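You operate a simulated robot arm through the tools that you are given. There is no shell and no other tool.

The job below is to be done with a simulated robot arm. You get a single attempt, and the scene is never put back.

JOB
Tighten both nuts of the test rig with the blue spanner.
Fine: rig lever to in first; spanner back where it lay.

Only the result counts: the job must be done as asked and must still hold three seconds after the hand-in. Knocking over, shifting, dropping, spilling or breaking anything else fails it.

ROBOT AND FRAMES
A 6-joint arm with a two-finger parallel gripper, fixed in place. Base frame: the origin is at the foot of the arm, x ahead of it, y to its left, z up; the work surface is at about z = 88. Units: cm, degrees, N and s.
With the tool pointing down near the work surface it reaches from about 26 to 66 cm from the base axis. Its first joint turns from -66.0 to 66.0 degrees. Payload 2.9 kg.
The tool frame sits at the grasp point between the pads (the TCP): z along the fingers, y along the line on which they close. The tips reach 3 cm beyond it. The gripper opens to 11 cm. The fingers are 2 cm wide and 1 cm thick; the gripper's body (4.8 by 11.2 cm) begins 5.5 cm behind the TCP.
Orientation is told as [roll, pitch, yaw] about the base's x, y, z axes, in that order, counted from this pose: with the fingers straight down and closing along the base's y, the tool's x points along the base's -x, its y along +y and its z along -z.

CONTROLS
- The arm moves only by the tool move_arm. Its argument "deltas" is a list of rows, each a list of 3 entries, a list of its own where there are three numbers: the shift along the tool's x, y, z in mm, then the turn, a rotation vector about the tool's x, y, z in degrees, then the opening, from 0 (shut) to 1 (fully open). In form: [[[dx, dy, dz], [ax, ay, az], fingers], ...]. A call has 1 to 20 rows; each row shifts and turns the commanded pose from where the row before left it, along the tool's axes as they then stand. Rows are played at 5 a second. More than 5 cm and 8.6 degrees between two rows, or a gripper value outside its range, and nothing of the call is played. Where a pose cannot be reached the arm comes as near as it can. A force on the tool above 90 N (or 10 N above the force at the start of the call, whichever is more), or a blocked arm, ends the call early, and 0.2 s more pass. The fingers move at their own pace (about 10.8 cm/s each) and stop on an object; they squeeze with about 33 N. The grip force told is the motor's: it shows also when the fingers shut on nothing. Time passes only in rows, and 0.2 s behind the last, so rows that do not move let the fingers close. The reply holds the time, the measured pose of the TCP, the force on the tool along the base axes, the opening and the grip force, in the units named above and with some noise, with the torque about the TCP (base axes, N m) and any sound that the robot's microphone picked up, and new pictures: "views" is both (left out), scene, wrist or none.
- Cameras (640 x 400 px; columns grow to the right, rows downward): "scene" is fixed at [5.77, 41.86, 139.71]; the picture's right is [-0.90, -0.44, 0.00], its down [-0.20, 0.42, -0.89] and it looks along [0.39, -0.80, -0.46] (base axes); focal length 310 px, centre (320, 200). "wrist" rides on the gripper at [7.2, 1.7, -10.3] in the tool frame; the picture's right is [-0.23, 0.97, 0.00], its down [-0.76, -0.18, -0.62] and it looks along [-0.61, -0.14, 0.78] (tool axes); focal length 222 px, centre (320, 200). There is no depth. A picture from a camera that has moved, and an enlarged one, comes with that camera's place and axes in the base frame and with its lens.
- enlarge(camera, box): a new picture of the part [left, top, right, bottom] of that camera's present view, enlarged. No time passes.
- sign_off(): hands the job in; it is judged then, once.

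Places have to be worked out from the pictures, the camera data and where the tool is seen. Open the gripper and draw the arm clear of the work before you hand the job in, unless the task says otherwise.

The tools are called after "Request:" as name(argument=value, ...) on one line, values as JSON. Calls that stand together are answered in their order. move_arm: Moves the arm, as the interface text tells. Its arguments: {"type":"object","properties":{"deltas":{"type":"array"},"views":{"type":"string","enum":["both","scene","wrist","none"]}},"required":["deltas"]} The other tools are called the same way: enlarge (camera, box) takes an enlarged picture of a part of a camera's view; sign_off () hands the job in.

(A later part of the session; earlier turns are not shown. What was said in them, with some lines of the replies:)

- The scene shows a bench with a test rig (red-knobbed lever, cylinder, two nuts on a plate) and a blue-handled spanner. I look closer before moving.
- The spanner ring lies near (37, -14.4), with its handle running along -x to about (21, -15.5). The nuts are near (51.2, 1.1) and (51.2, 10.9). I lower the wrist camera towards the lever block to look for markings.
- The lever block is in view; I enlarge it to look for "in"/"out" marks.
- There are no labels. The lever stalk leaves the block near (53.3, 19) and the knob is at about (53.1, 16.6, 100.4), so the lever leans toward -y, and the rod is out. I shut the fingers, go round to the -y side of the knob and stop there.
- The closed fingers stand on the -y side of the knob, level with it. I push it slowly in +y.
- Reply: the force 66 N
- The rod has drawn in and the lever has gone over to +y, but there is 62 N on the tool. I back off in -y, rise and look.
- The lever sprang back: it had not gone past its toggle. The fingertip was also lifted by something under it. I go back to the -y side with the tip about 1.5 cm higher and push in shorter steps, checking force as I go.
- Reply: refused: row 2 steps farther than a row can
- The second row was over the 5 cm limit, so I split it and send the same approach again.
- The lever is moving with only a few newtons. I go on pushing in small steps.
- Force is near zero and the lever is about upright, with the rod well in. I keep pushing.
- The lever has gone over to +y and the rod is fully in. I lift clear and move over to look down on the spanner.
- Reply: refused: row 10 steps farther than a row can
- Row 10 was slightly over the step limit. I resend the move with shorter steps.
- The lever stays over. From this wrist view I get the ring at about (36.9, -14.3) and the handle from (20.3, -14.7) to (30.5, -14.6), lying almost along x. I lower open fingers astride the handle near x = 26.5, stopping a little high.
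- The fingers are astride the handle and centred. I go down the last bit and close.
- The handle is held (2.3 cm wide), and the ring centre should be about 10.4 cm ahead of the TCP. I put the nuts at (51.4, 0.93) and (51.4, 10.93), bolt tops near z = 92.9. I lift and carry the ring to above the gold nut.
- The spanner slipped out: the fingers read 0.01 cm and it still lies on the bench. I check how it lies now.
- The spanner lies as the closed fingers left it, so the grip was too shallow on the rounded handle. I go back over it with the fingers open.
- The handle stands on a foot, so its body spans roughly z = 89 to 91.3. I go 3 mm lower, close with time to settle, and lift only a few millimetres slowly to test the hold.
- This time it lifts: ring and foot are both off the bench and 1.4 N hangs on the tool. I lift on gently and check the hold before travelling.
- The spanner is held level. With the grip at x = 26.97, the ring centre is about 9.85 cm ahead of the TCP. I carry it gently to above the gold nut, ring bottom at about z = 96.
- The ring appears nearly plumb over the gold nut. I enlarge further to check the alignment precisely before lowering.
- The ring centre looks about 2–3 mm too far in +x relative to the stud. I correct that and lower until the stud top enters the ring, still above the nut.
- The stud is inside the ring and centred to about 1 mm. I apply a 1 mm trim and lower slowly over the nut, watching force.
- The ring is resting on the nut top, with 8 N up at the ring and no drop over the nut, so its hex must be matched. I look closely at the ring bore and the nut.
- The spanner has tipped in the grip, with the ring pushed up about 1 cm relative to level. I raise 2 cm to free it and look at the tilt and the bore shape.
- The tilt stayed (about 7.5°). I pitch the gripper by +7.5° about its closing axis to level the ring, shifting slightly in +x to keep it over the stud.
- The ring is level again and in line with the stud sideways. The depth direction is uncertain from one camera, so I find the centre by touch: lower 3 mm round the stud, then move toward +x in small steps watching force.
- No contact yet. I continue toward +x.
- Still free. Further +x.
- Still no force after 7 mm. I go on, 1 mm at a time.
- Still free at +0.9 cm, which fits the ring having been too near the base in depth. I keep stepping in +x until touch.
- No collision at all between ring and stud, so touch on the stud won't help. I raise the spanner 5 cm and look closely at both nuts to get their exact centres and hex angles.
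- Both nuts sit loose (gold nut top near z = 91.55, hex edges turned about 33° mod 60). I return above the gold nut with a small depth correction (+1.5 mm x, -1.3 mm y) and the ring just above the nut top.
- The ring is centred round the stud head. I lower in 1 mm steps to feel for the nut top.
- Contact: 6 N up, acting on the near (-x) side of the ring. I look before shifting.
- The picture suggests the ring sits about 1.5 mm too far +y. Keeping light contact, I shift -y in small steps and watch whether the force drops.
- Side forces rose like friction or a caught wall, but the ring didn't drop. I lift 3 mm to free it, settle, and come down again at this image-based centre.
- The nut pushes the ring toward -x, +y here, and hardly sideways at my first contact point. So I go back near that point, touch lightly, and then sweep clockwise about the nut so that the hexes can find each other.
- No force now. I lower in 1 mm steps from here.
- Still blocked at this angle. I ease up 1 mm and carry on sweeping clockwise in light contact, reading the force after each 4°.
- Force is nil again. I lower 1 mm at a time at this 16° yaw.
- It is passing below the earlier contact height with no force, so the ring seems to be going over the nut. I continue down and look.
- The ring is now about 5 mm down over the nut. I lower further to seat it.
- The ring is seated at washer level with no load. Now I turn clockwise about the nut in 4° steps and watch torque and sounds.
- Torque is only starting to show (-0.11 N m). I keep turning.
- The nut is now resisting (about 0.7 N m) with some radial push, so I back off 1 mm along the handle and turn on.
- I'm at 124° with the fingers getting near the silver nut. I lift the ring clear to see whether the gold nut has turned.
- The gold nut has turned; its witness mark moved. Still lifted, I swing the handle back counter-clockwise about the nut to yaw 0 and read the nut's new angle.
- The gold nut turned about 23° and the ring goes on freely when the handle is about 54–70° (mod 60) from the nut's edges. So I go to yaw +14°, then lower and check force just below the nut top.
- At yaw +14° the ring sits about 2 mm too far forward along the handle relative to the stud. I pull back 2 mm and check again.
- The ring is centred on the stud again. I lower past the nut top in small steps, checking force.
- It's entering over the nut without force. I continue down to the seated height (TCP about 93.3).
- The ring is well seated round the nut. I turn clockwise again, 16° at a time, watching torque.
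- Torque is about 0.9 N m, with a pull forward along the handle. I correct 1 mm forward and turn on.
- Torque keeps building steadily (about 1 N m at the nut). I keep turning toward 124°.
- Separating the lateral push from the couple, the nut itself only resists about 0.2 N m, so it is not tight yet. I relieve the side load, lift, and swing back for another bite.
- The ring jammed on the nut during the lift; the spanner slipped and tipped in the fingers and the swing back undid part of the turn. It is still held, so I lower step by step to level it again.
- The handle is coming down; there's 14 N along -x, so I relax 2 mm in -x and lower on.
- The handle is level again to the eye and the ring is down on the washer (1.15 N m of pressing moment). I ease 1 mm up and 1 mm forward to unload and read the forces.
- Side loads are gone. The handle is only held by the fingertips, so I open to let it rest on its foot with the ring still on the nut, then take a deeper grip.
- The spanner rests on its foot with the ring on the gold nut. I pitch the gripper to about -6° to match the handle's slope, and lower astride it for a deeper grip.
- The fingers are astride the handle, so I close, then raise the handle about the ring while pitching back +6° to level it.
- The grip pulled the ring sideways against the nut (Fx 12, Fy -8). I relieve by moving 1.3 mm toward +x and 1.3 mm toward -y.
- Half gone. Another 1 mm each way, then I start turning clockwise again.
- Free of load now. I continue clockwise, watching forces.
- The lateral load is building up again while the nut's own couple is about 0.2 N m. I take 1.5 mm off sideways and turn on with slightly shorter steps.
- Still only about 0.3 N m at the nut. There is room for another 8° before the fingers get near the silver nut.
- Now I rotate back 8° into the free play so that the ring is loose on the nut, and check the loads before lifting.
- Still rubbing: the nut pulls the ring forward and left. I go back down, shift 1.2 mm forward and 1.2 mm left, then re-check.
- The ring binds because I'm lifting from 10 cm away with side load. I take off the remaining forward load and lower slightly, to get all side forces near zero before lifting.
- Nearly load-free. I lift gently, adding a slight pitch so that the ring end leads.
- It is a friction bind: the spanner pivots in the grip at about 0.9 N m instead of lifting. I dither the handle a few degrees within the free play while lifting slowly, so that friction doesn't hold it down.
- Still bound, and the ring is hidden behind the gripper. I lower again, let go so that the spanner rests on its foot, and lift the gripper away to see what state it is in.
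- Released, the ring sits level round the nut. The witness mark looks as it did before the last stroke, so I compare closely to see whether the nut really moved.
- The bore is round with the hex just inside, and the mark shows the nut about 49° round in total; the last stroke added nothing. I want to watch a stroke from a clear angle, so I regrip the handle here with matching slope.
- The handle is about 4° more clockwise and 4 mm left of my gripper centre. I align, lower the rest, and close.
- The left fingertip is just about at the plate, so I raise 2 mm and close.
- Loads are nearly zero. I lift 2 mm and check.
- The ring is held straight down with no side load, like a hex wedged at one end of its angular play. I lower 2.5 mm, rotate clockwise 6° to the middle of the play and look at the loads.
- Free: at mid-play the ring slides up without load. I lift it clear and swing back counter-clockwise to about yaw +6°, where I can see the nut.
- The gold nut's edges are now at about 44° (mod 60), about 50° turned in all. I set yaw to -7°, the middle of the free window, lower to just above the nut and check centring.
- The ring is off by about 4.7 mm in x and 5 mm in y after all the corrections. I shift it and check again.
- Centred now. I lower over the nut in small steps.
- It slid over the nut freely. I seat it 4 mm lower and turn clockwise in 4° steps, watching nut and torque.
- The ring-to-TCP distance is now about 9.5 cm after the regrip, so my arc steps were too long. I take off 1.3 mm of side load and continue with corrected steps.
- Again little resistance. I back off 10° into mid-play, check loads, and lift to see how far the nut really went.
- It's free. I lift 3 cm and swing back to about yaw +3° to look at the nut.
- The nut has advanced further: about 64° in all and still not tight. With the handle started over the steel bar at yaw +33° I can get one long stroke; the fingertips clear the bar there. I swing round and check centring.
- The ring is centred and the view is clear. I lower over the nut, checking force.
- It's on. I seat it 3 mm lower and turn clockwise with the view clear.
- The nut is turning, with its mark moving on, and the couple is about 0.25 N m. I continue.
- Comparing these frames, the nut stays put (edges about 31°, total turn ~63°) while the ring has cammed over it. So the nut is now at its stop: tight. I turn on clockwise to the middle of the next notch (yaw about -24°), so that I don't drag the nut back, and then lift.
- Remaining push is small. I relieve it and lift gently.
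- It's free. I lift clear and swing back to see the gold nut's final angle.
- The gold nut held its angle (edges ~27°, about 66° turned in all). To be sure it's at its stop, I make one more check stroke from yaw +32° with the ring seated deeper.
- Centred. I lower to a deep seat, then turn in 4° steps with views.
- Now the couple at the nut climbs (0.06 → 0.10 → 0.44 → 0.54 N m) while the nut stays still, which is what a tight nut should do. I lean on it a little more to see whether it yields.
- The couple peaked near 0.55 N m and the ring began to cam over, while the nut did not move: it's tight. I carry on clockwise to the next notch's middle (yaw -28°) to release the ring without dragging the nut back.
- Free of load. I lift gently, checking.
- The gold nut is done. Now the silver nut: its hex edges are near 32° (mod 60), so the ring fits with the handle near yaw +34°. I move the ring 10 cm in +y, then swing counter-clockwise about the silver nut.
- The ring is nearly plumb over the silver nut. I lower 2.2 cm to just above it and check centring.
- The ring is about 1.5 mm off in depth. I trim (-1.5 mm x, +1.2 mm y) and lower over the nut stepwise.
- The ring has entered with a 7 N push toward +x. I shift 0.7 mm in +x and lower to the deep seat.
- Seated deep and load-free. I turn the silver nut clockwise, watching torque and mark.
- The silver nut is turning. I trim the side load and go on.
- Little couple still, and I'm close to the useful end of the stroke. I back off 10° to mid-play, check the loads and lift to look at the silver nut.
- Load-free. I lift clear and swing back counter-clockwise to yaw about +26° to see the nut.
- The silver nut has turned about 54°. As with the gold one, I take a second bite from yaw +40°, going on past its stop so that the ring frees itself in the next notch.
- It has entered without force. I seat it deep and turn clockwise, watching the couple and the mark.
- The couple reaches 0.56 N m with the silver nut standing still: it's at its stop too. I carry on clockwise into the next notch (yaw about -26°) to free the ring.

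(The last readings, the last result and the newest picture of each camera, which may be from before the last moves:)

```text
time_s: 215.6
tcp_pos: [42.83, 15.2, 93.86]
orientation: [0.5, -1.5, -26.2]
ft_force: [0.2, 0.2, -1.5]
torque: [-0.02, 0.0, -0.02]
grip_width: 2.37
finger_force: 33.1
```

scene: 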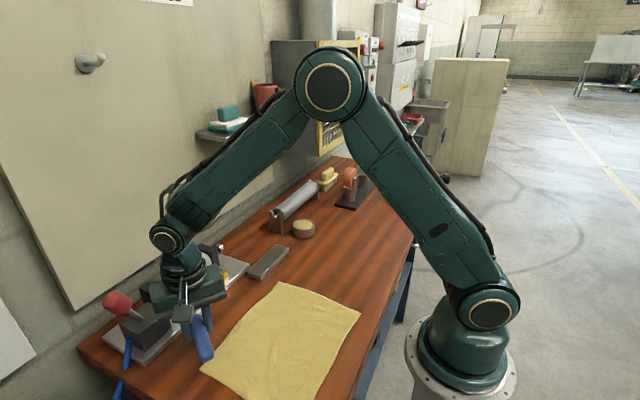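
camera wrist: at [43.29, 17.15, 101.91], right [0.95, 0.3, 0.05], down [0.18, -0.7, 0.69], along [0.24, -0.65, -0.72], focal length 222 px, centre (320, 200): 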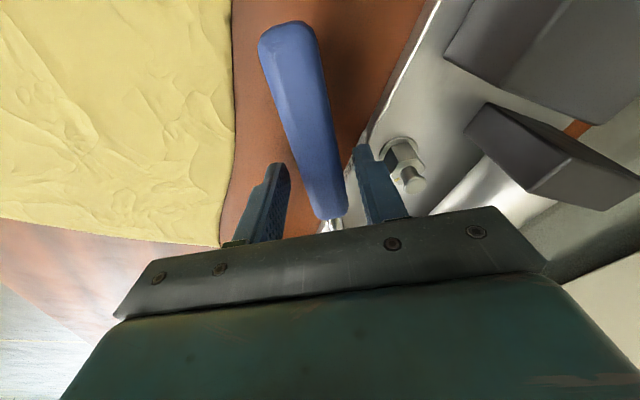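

It's free. I lift well clear, swing back to yaw about 0 and view both nuts.

Request:
move_arm(deltas=[[[0, 0, -5], [0, 0, 0], 0], [[0, 0, -10], [0, 0, 0], 0], [[0, 0, -15], [0, 0, 0], 0], [[0, 0, -20], [0, 0, 0], 0], [[0, 0, -20], [0, 0, 0], 0], [[-0.23, -6.63, 0], [0, 0, -4], 0], [[-0.23, -6.63, 0], [0, 0, -4], 0], [[-0.23, -6.63, 0], [0, 0, -4], 0], [[-0.23, -6.63, 0], [0, 0, -4], 0], [[-0.23, -6.63, 0], [0, 0, -4], 0], [[-0.23, -6.63, 0], [0, 0, -4], 0], [[-0.06, -3.9, 0], [0, 0, -2.3], 0], [[0, 0, 0], [0, 0, 0], 0]], views="scene")

Request:
enlarge(camera="scene", box=[178, 288, 202, 312])

Request:
enlarge(camera="scene", box=[212, 262, 236, 286])

```text
time_s: 218.4
tcp_pos: [41.71, 10.96, 101.03]
orientation: [-0.3, -1.6, 0.1]
ft_force: [0.3, 0.1, -1.7]
torque: [-0.02, -0.03, -0.03]
grip_width: 2.36
finger_force: 32.7
```

scene: 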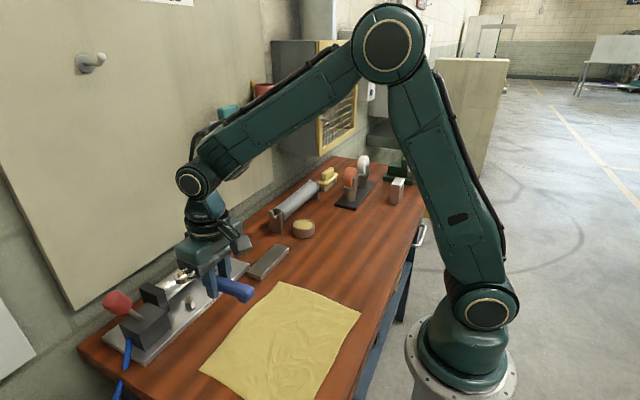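

```text
16.00 times, centred on (190, 300) of scene
camera zoom: at [5.77, 41.86, 139.71], right [-0.9, -0.44, 0.0], down [-0.2, 0.42, -0.89], along [0.39, -0.8, -0.46], focal length 4963 px, centre (2400, -1400)
```

zoom: 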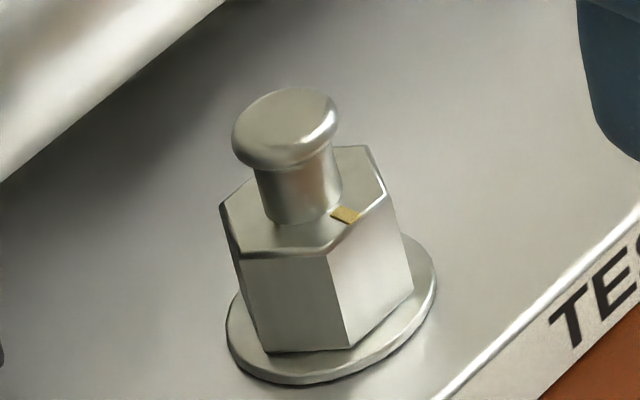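

```text
16.00 times, centred on (224, 274) of scene
camera zoom: at [5.77, 41.86, 139.71], right [-0.9, -0.44, 0.0], down [-0.2, 0.42, -0.89], along [0.39, -0.8, -0.46], focal length 4963 px, centre (1856, -984)
```

zoom: 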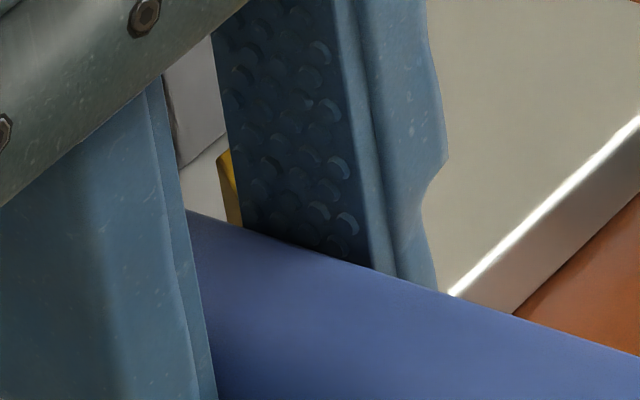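

Both nuts ended at their stops. Now the spanner goes back: I carry it to above its original place (ring at about (36.9, -14.3), handle along -x), gently.

Request:
move_arm(deltas=[[[8, -14, 0], [0, 0, 0], 0], [[16, -28, 0], [0, 0, 0], 0], [[16, -28, 0], [0, 0, 0], 0], [[16, -28, 0], [0, 0, 0], 0], [[16, -28, 0], [0, 0, 0], 0], [[16, -28, 0], [0, 0, 0], 0], [[16, -28, 0], [0, 0, 0], 0], [[16, -28, 0], [0, 0, 0], 0], [[15, -28, 0], [0, 0, 0], 0], [[8, -16, 0], [0, 0, -1.4], 0], [[0, 0, 15], [0, 0, 0], 0], [[0, 0, 15], [0, 0, 0], 0], [[0, 0, 15], [0, 0, 0], 0], [[0, 0, 15], [0, 0, 0], 0], [[0, 0, 10], [0, 0, 0], 0], [[0, 0, 0], [0, 0, 0], 0]], views="scene")

Request:
enlarge(camera="scene", box=[270, 210, 430, 310])

Request:
enlarge(camera="scene", box=[212, 262, 236, 286])

Request:
enlarge(camera="scene", box=[90, 220, 290, 370])

```text
time_s: 221.8
tcp_pos: [27.68, -14.52, 93.55]
orientation: [-0.1, -1.6, 1.5]
ft_force: [-0.1, -0.5, -1.5]
torque: [0.0, -0.02, -0.05]
grip_width: 2.35
finger_force: 32.6
```

scene: 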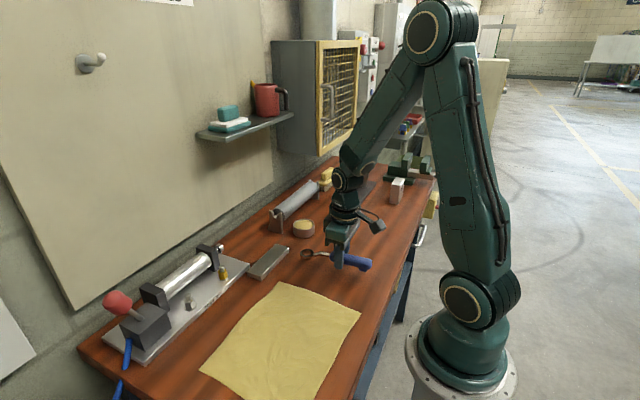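

```text
4.00 times, centred on (350, 260) of scene
camera zoom: at [5.77, 41.86, 139.71], right [-0.9, -0.44, 0.0], down [-0.2, 0.42, -0.89], along [0.39, -0.8, -0.46], focal length 1241 px, centre (200, -40)
```

zoom: 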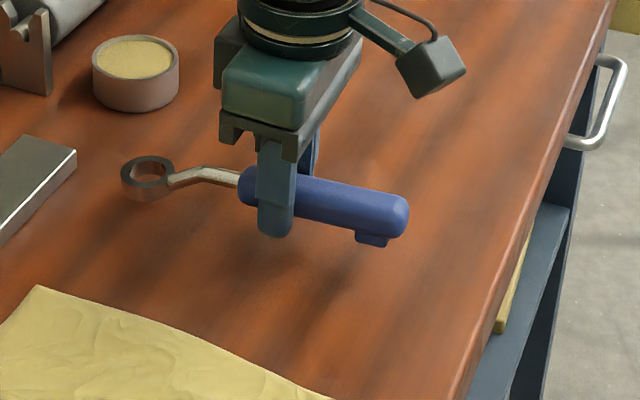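

```text
16.00 times, centred on (224, 274) of scene
camera zoom: at [5.77, 41.86, 139.71], right [-0.9, -0.44, 0.0], down [-0.2, 0.42, -0.89], along [0.39, -0.8, -0.46], focal length 4963 px, centre (1856, -984)
```

zoom: 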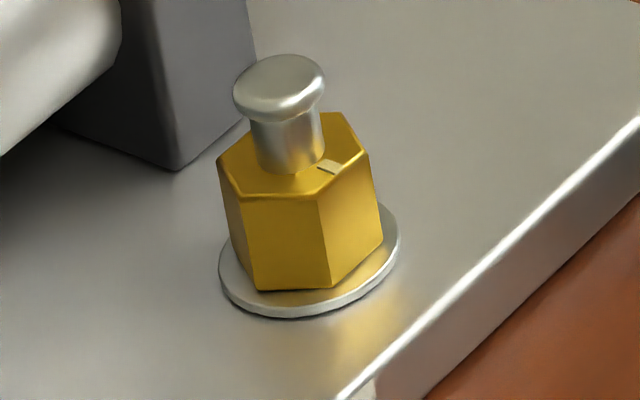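

```text
2.67 times, centred on (190, 295) of scene
camera zoom: at [5.77, 41.86, 139.71], right [-0.9, -0.44, 0.0], down [-0.2, 0.42, -0.89], along [0.39, -0.8, -0.46], focal length 827 px, centre (667, -53)
```

zoom: 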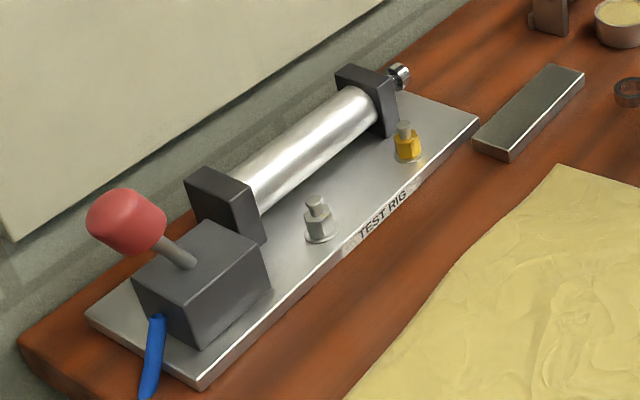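

The rest of the bench is undisturbed and the rod is still in. I compare the hovering spanner closely with the view of it lying there earlier.

Request:
enlarge(camera="scene", box=[300, 230, 400, 300])

```text
5.71 times, centred on (350, 265) of scene
camera zoom: at [5.77, 41.86, 139.71], right [-0.9, -0.44, 0.0], down [-0.2, 0.42, -0.89], along [0.39, -0.8, -0.46], focal length 1773 px, centre (149, -171)
```

zoom: 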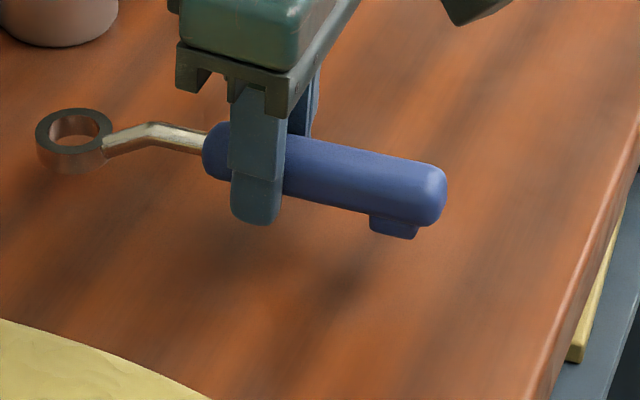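

Its far end hangs about 1.2 cm high relative to the ring. I pitch by -4.3° to level it to the bench, trim -3.5 mm in x and +1 mm in y, lower 1.5 cm and compare again.

Request:
move_arm(deltas=[[[1.7, 0.5, 0], [0, -2.15, 0], 0], [[1.8, 0.5, 0], [0, -2.15, 0], 0], [[0, 0, 5], [0, 0, 0], 0], [[0, 0, 5], [0, 0, 0], 0], [[0, 0, 5], [0, 0, 0], 0], [[0, 0, 0], [0, 0, 0], 0]], views="none")

Request:
enlarge(camera="scene", box=[300, 230, 400, 300])

Request:
enlarge(camera="scene", box=[270, 210, 430, 310])

```text
time_s: 223.2
tcp_pos: [27.34, -14.43, 92.05]
orientation: [-0.2, -5.9, 1.5]
ft_force: [0.8, 0.4, -1.0]
torque: [0.03, -0.01, 0.0]
grip_width: 2.36
finger_force: 32.8
```

```text
5.71 times, centred on (350, 265) of scene
camera zoom: at [5.77, 41.86, 139.71], right [-0.9, -0.44, 0.0], down [-0.2, 0.42, -0.89], along [0.39, -0.8, -0.46], focal length 1773 px, centre (149, -171)
```

zoom: 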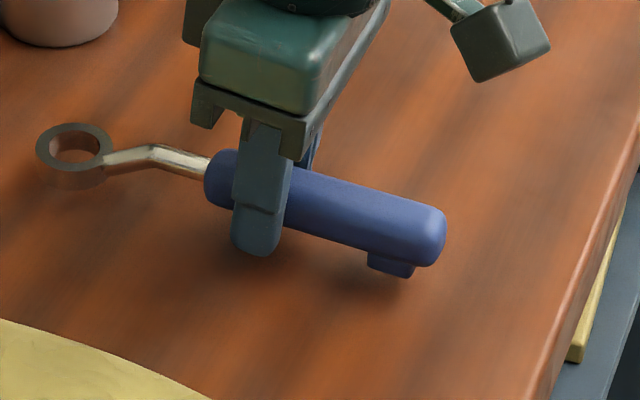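

```text
4.00 times, centred on (350, 260) of scene
camera zoom: at [5.77, 41.86, 139.71], right [-0.9, -0.44, 0.0], down [-0.2, 0.42, -0.89], along [0.39, -0.8, -0.46], focal length 1241 px, centre (200, -40)
```

zoom: 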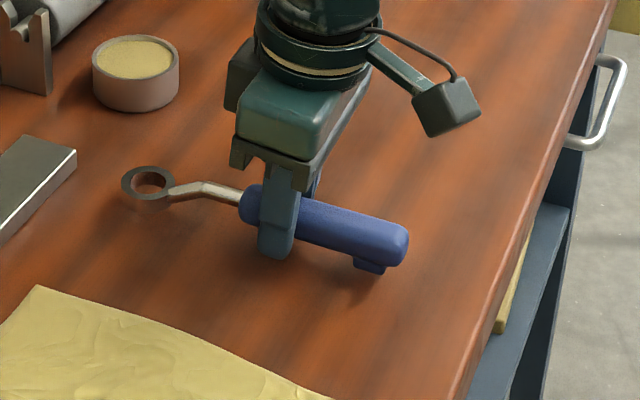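

Level now, and in line with its original place; about 1 cm to go. I lower in small steps until touch.

Request:
move_arm(deltas=[[[0.3, 0, 3], [0, 0, 0], 0], [[0.3, 0, 3], [0, 0, 0], 0], [[0, 0, 0], [0, 0, 0], 0]], views="none")

Request:
move_arm(deltas=[[[0.1, 0, 1], [0, 0, 0], 0], [[0, 0, 0], [0, 0, 0], 0]], views="none")

Request:
move_arm(deltas=[[[0.1, 0, 1], [0, 0, 0], 0], [[0, 0, 0], [0, 0, 0], 0]], views="none")

Request:
enlarge(camera="scene", box=[300, 230, 400, 300])

```text
time_s: 224.0
tcp_pos: [27.34, -14.4, 91.45]
orientation: [-0.2, -5.9, 1.5]
ft_force: [-0.5, -0.5, -1.4]
torque: [0.01, -0.01, 0.01]
grip_width: 2.37
finger_force: 33.1
```

```text
time_s: 224.6
tcp_pos: [27.35, -14.38, 91.36]
orientation: [-0.2, -5.9, 1.5]
ft_force: [0.3, 0.9, -1.2]
torque: [0.0, -0.01, -0.02]
grip_width: 2.37
finger_force: 33.2
```

```text
time_s: 225.2
tcp_pos: [27.45, -14.29, 91.34]
orientation: [-0.1, -5.9, 1.4]
ft_force: [0.0, 0.2, -1.1]
torque: [0.01, 0.01, -0.02]
grip_width: 2.4
finger_force: 33.1
```

```text
5.71 times, centred on (350, 265) of scene
camera zoom: at [5.77, 41.86, 139.71], right [-0.9, -0.44, 0.0], down [-0.2, 0.42, -0.89], along [0.39, -0.8, -0.46], focal length 1773 px, centre (149, -171)
```

zoom: 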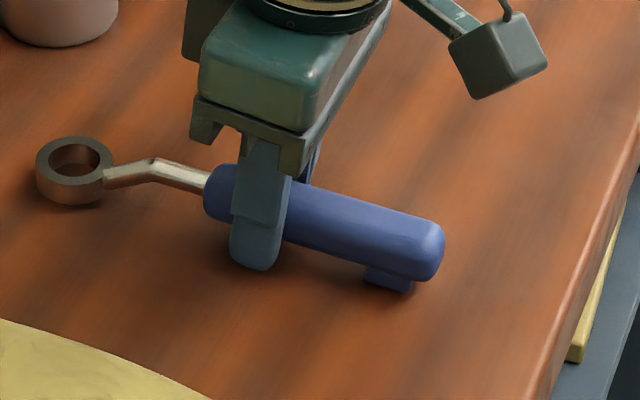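

Only 1–3 mm remain. I trim 1 mm (-x, +y), go down 1.5 mm with a slight pitch so that the foot comes down too, and read the force.

Request:
move_arm(deltas=[[[1, 1, 0.5], [0, -0.6, 0], 0], [[0.1, 0, 1], [0, 0, 0], 0], [[0, 0, 0], [0, 0, 0], 0]], views="none")

Request:
enlarge(camera="scene", box=[300, 230, 400, 300])

```text
time_s: 226.0
tcp_pos: [27.35, -14.27, 91.3]
orientation: [-0.3, -6.5, 1.5]
ft_force: [-1.0, 0.1, 11.6]
torque: [0.0, 0.87, 0.02]
grip_width: 2.34
finger_force: 32.6
```

```text
5.71 times, centred on (350, 265) of scene
camera zoom: at [5.76, 41.86, 139.71], right [-0.9, -0.44, 0.0], down [-0.2, 0.42, -0.89], along [0.39, -0.8, -0.46], focal length 1773 px, centre (149, -171)
```

zoom: 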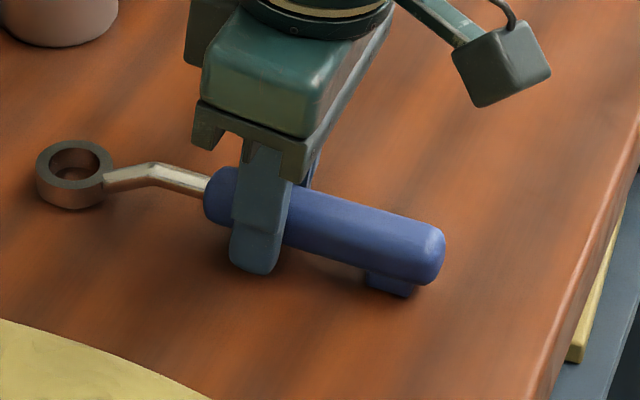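

The foot is on the bench (force acts about 6.7 cm behind the TCP), and ring and handle match the original picture. I unload 1 mm and open the fingers.

Request:
move_arm(deltas=[[[0, 0, -1], [0, 0, 0], 0], [[0, 0, 0], [0, 0, 0], 0], [[0, 0, 0], [0, 0, 0], 0.3], [[0, 0, 0], [0, 0, 0], 0.45], [[0, 0, 0], [0, 0, 0], 0.45]], views="none")

Request:
enlarge(camera="scene", box=[300, 230, 400, 300])

```text
time_s: 227.2
tcp_pos: [27.35, -14.29, 91.22]
orientation: [-0.2, -6.4, 1.4]
ft_force: [0.2, 0.0, 0.6]
torque: [0.0, -0.01, 0.01]
grip_width: 4.95
finger_force: 0.1
```

```text
5.71 times, centred on (350, 265) of scene
camera zoom: at [5.77, 41.86, 139.71], right [-0.9, -0.44, 0.0], down [-0.2, 0.42, -0.89], along [0.39, -0.8, -0.46], focal length 1773 px, centre (149, -171)
```

zoom: 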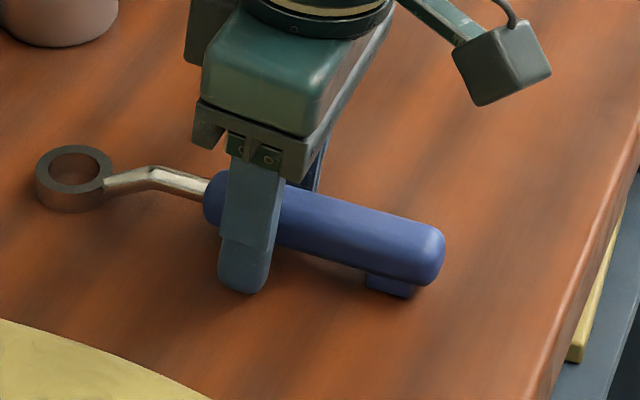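

The spanner rests in place. I lift straight off, level the gripper and draw back, then compare with the first pictures.

Request:
move_arm(deltas=[[[0, 0, -10], [0, 0, 0], 0.45], [[0, 0, -20], [0, 0, 0], 0.45], [[0, 0, -35], [0, 0, 0], 0.45], [[0, 0, -40], [0, 3, 0], 0.6], [[0, 0, -40], [0, 3.4, 0], 1], [[-30, 30, -25], [0, 0, 0], 1], [[-30, 35, 0], [0, 0, 0], 1], [[-30, 35, 0], [0, 0, 0], 1], [[0, 40, 0], [0, 0, 0], 1], [[0, 40, 0], [0, 0, 0], 1], [[0, 40, 0], [0, 0, 0], 1], [[0, 40, 0], [0, 0, 0], 1], [[0, 0, 0], [0, 0, 0], 1]], views="both")

Request:
enlarge(camera="scene", box=[240, 140, 440, 300])

Request:
enlarge(camera="scene", box=[90, 220, 290, 370])

```text
time_s: 230.0
tcp_pos: [34.01, 12.02, 108.08]
orientation: [-0.2, -0.1, 1.5]
ft_force: [-0.8, -0.9, -0.3]
torque: [0.04, 0.06, -0.01]
grip_width: 10.99
finger_force: 0.1
camera wrist: at [26.71, 13.67, 118.33], right [0.2, 0.98, 0.0], down [0.76, -0.16, 0.63], along [0.61, -0.13, -0.78], focal length 222 px, centre (320, 200)
```

scene: 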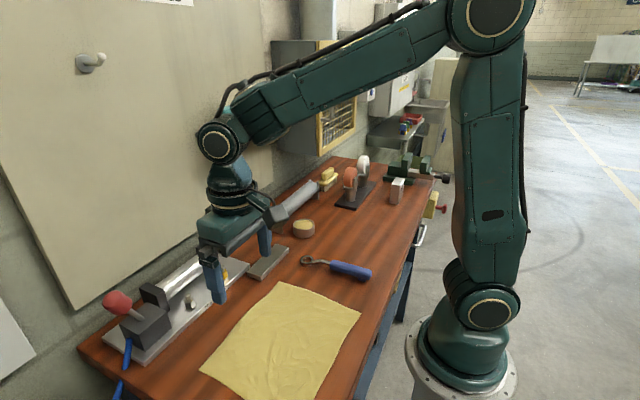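
wrist: 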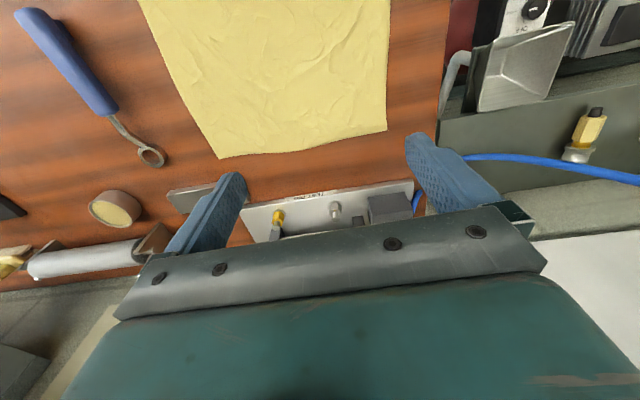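

```text
2.50 times, centred on (340, 220) of scene
camera zoom: at [5.77, 41.86, 139.71], right [-0.9, -0.44, 0.0], down [-0.2, 0.42, -0.89], along [0.39, -0.8, -0.46], focal length 776 px, centre (270, 150)
```

zoom: 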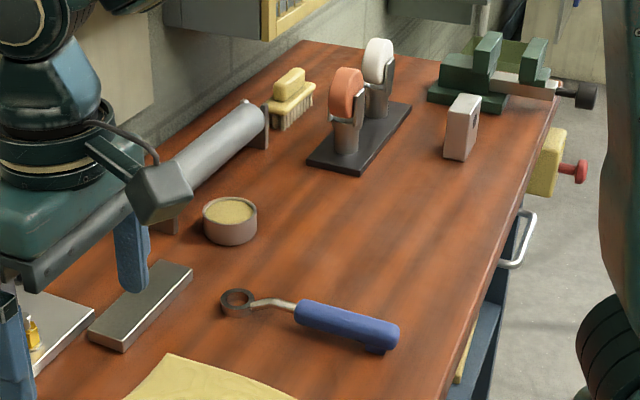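

```text
2.67 times, centred on (190, 295) of scene
camera zoom: at [5.77, 41.86, 139.71], right [-0.9, -0.44, 0.0], down [-0.2, 0.42, -0.89], along [0.39, -0.8, -0.46], focal length 827 px, centre (667, -53)
```

zoom: 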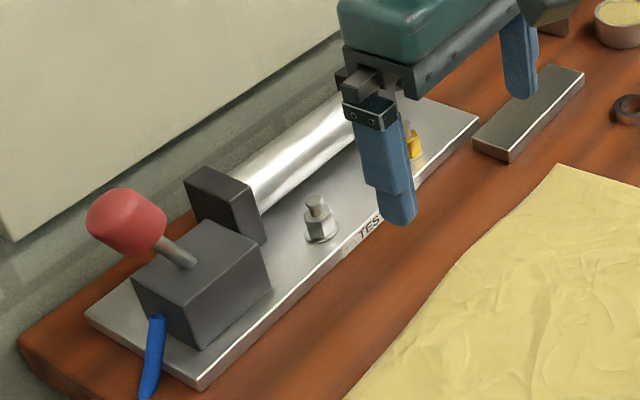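

The spanner lies as it did at the start, the lever stays over with the rod in, both nuts resisted at their stops, and nothing else has moved. The gripper is open and clear of the work, so I hand in.

Request:
sign_off()

```text
The job is handed in.
```

I handed the job in with the lever at in, both nuts turned clockwise to what I judge are their stops, and the spanner back in place. I did not get independent confirmation that the nuts count as tight.

- **Lever:** the first push sprang back, but the second took it over to the +y side. The rod drew fully in and was still in when I last saw it, while putting the spanner back.
- **Gold nut:** turned about 65°. In the final check it stood still while the torque I worked out climbed to about 0.55 N·m, and then the ring slipped over it.
- **Silver nut:** turned about 60°. It also stood still, at about 0.56 N·m, before the ring slipped.
- **Tightness:** I took standing still under rising torque to mean each nut was at its stop. The ring slips at about that torque, so I could not pull harder. No sound was reported at any point, and the job gave no target angle or torque.
- **Spanner:** back where it lay, matching the starting picture to within a few millimetres. Early on it slipped out of the fingers as I lifted. It later jammed on the gold nut, which cost some extra strokes, and it rested briefly on the edge of the yellow cloth.
- **Everything else:** the cloth, bar, tin and other bench items look undisturbed. The gripper is open and clear of the work.
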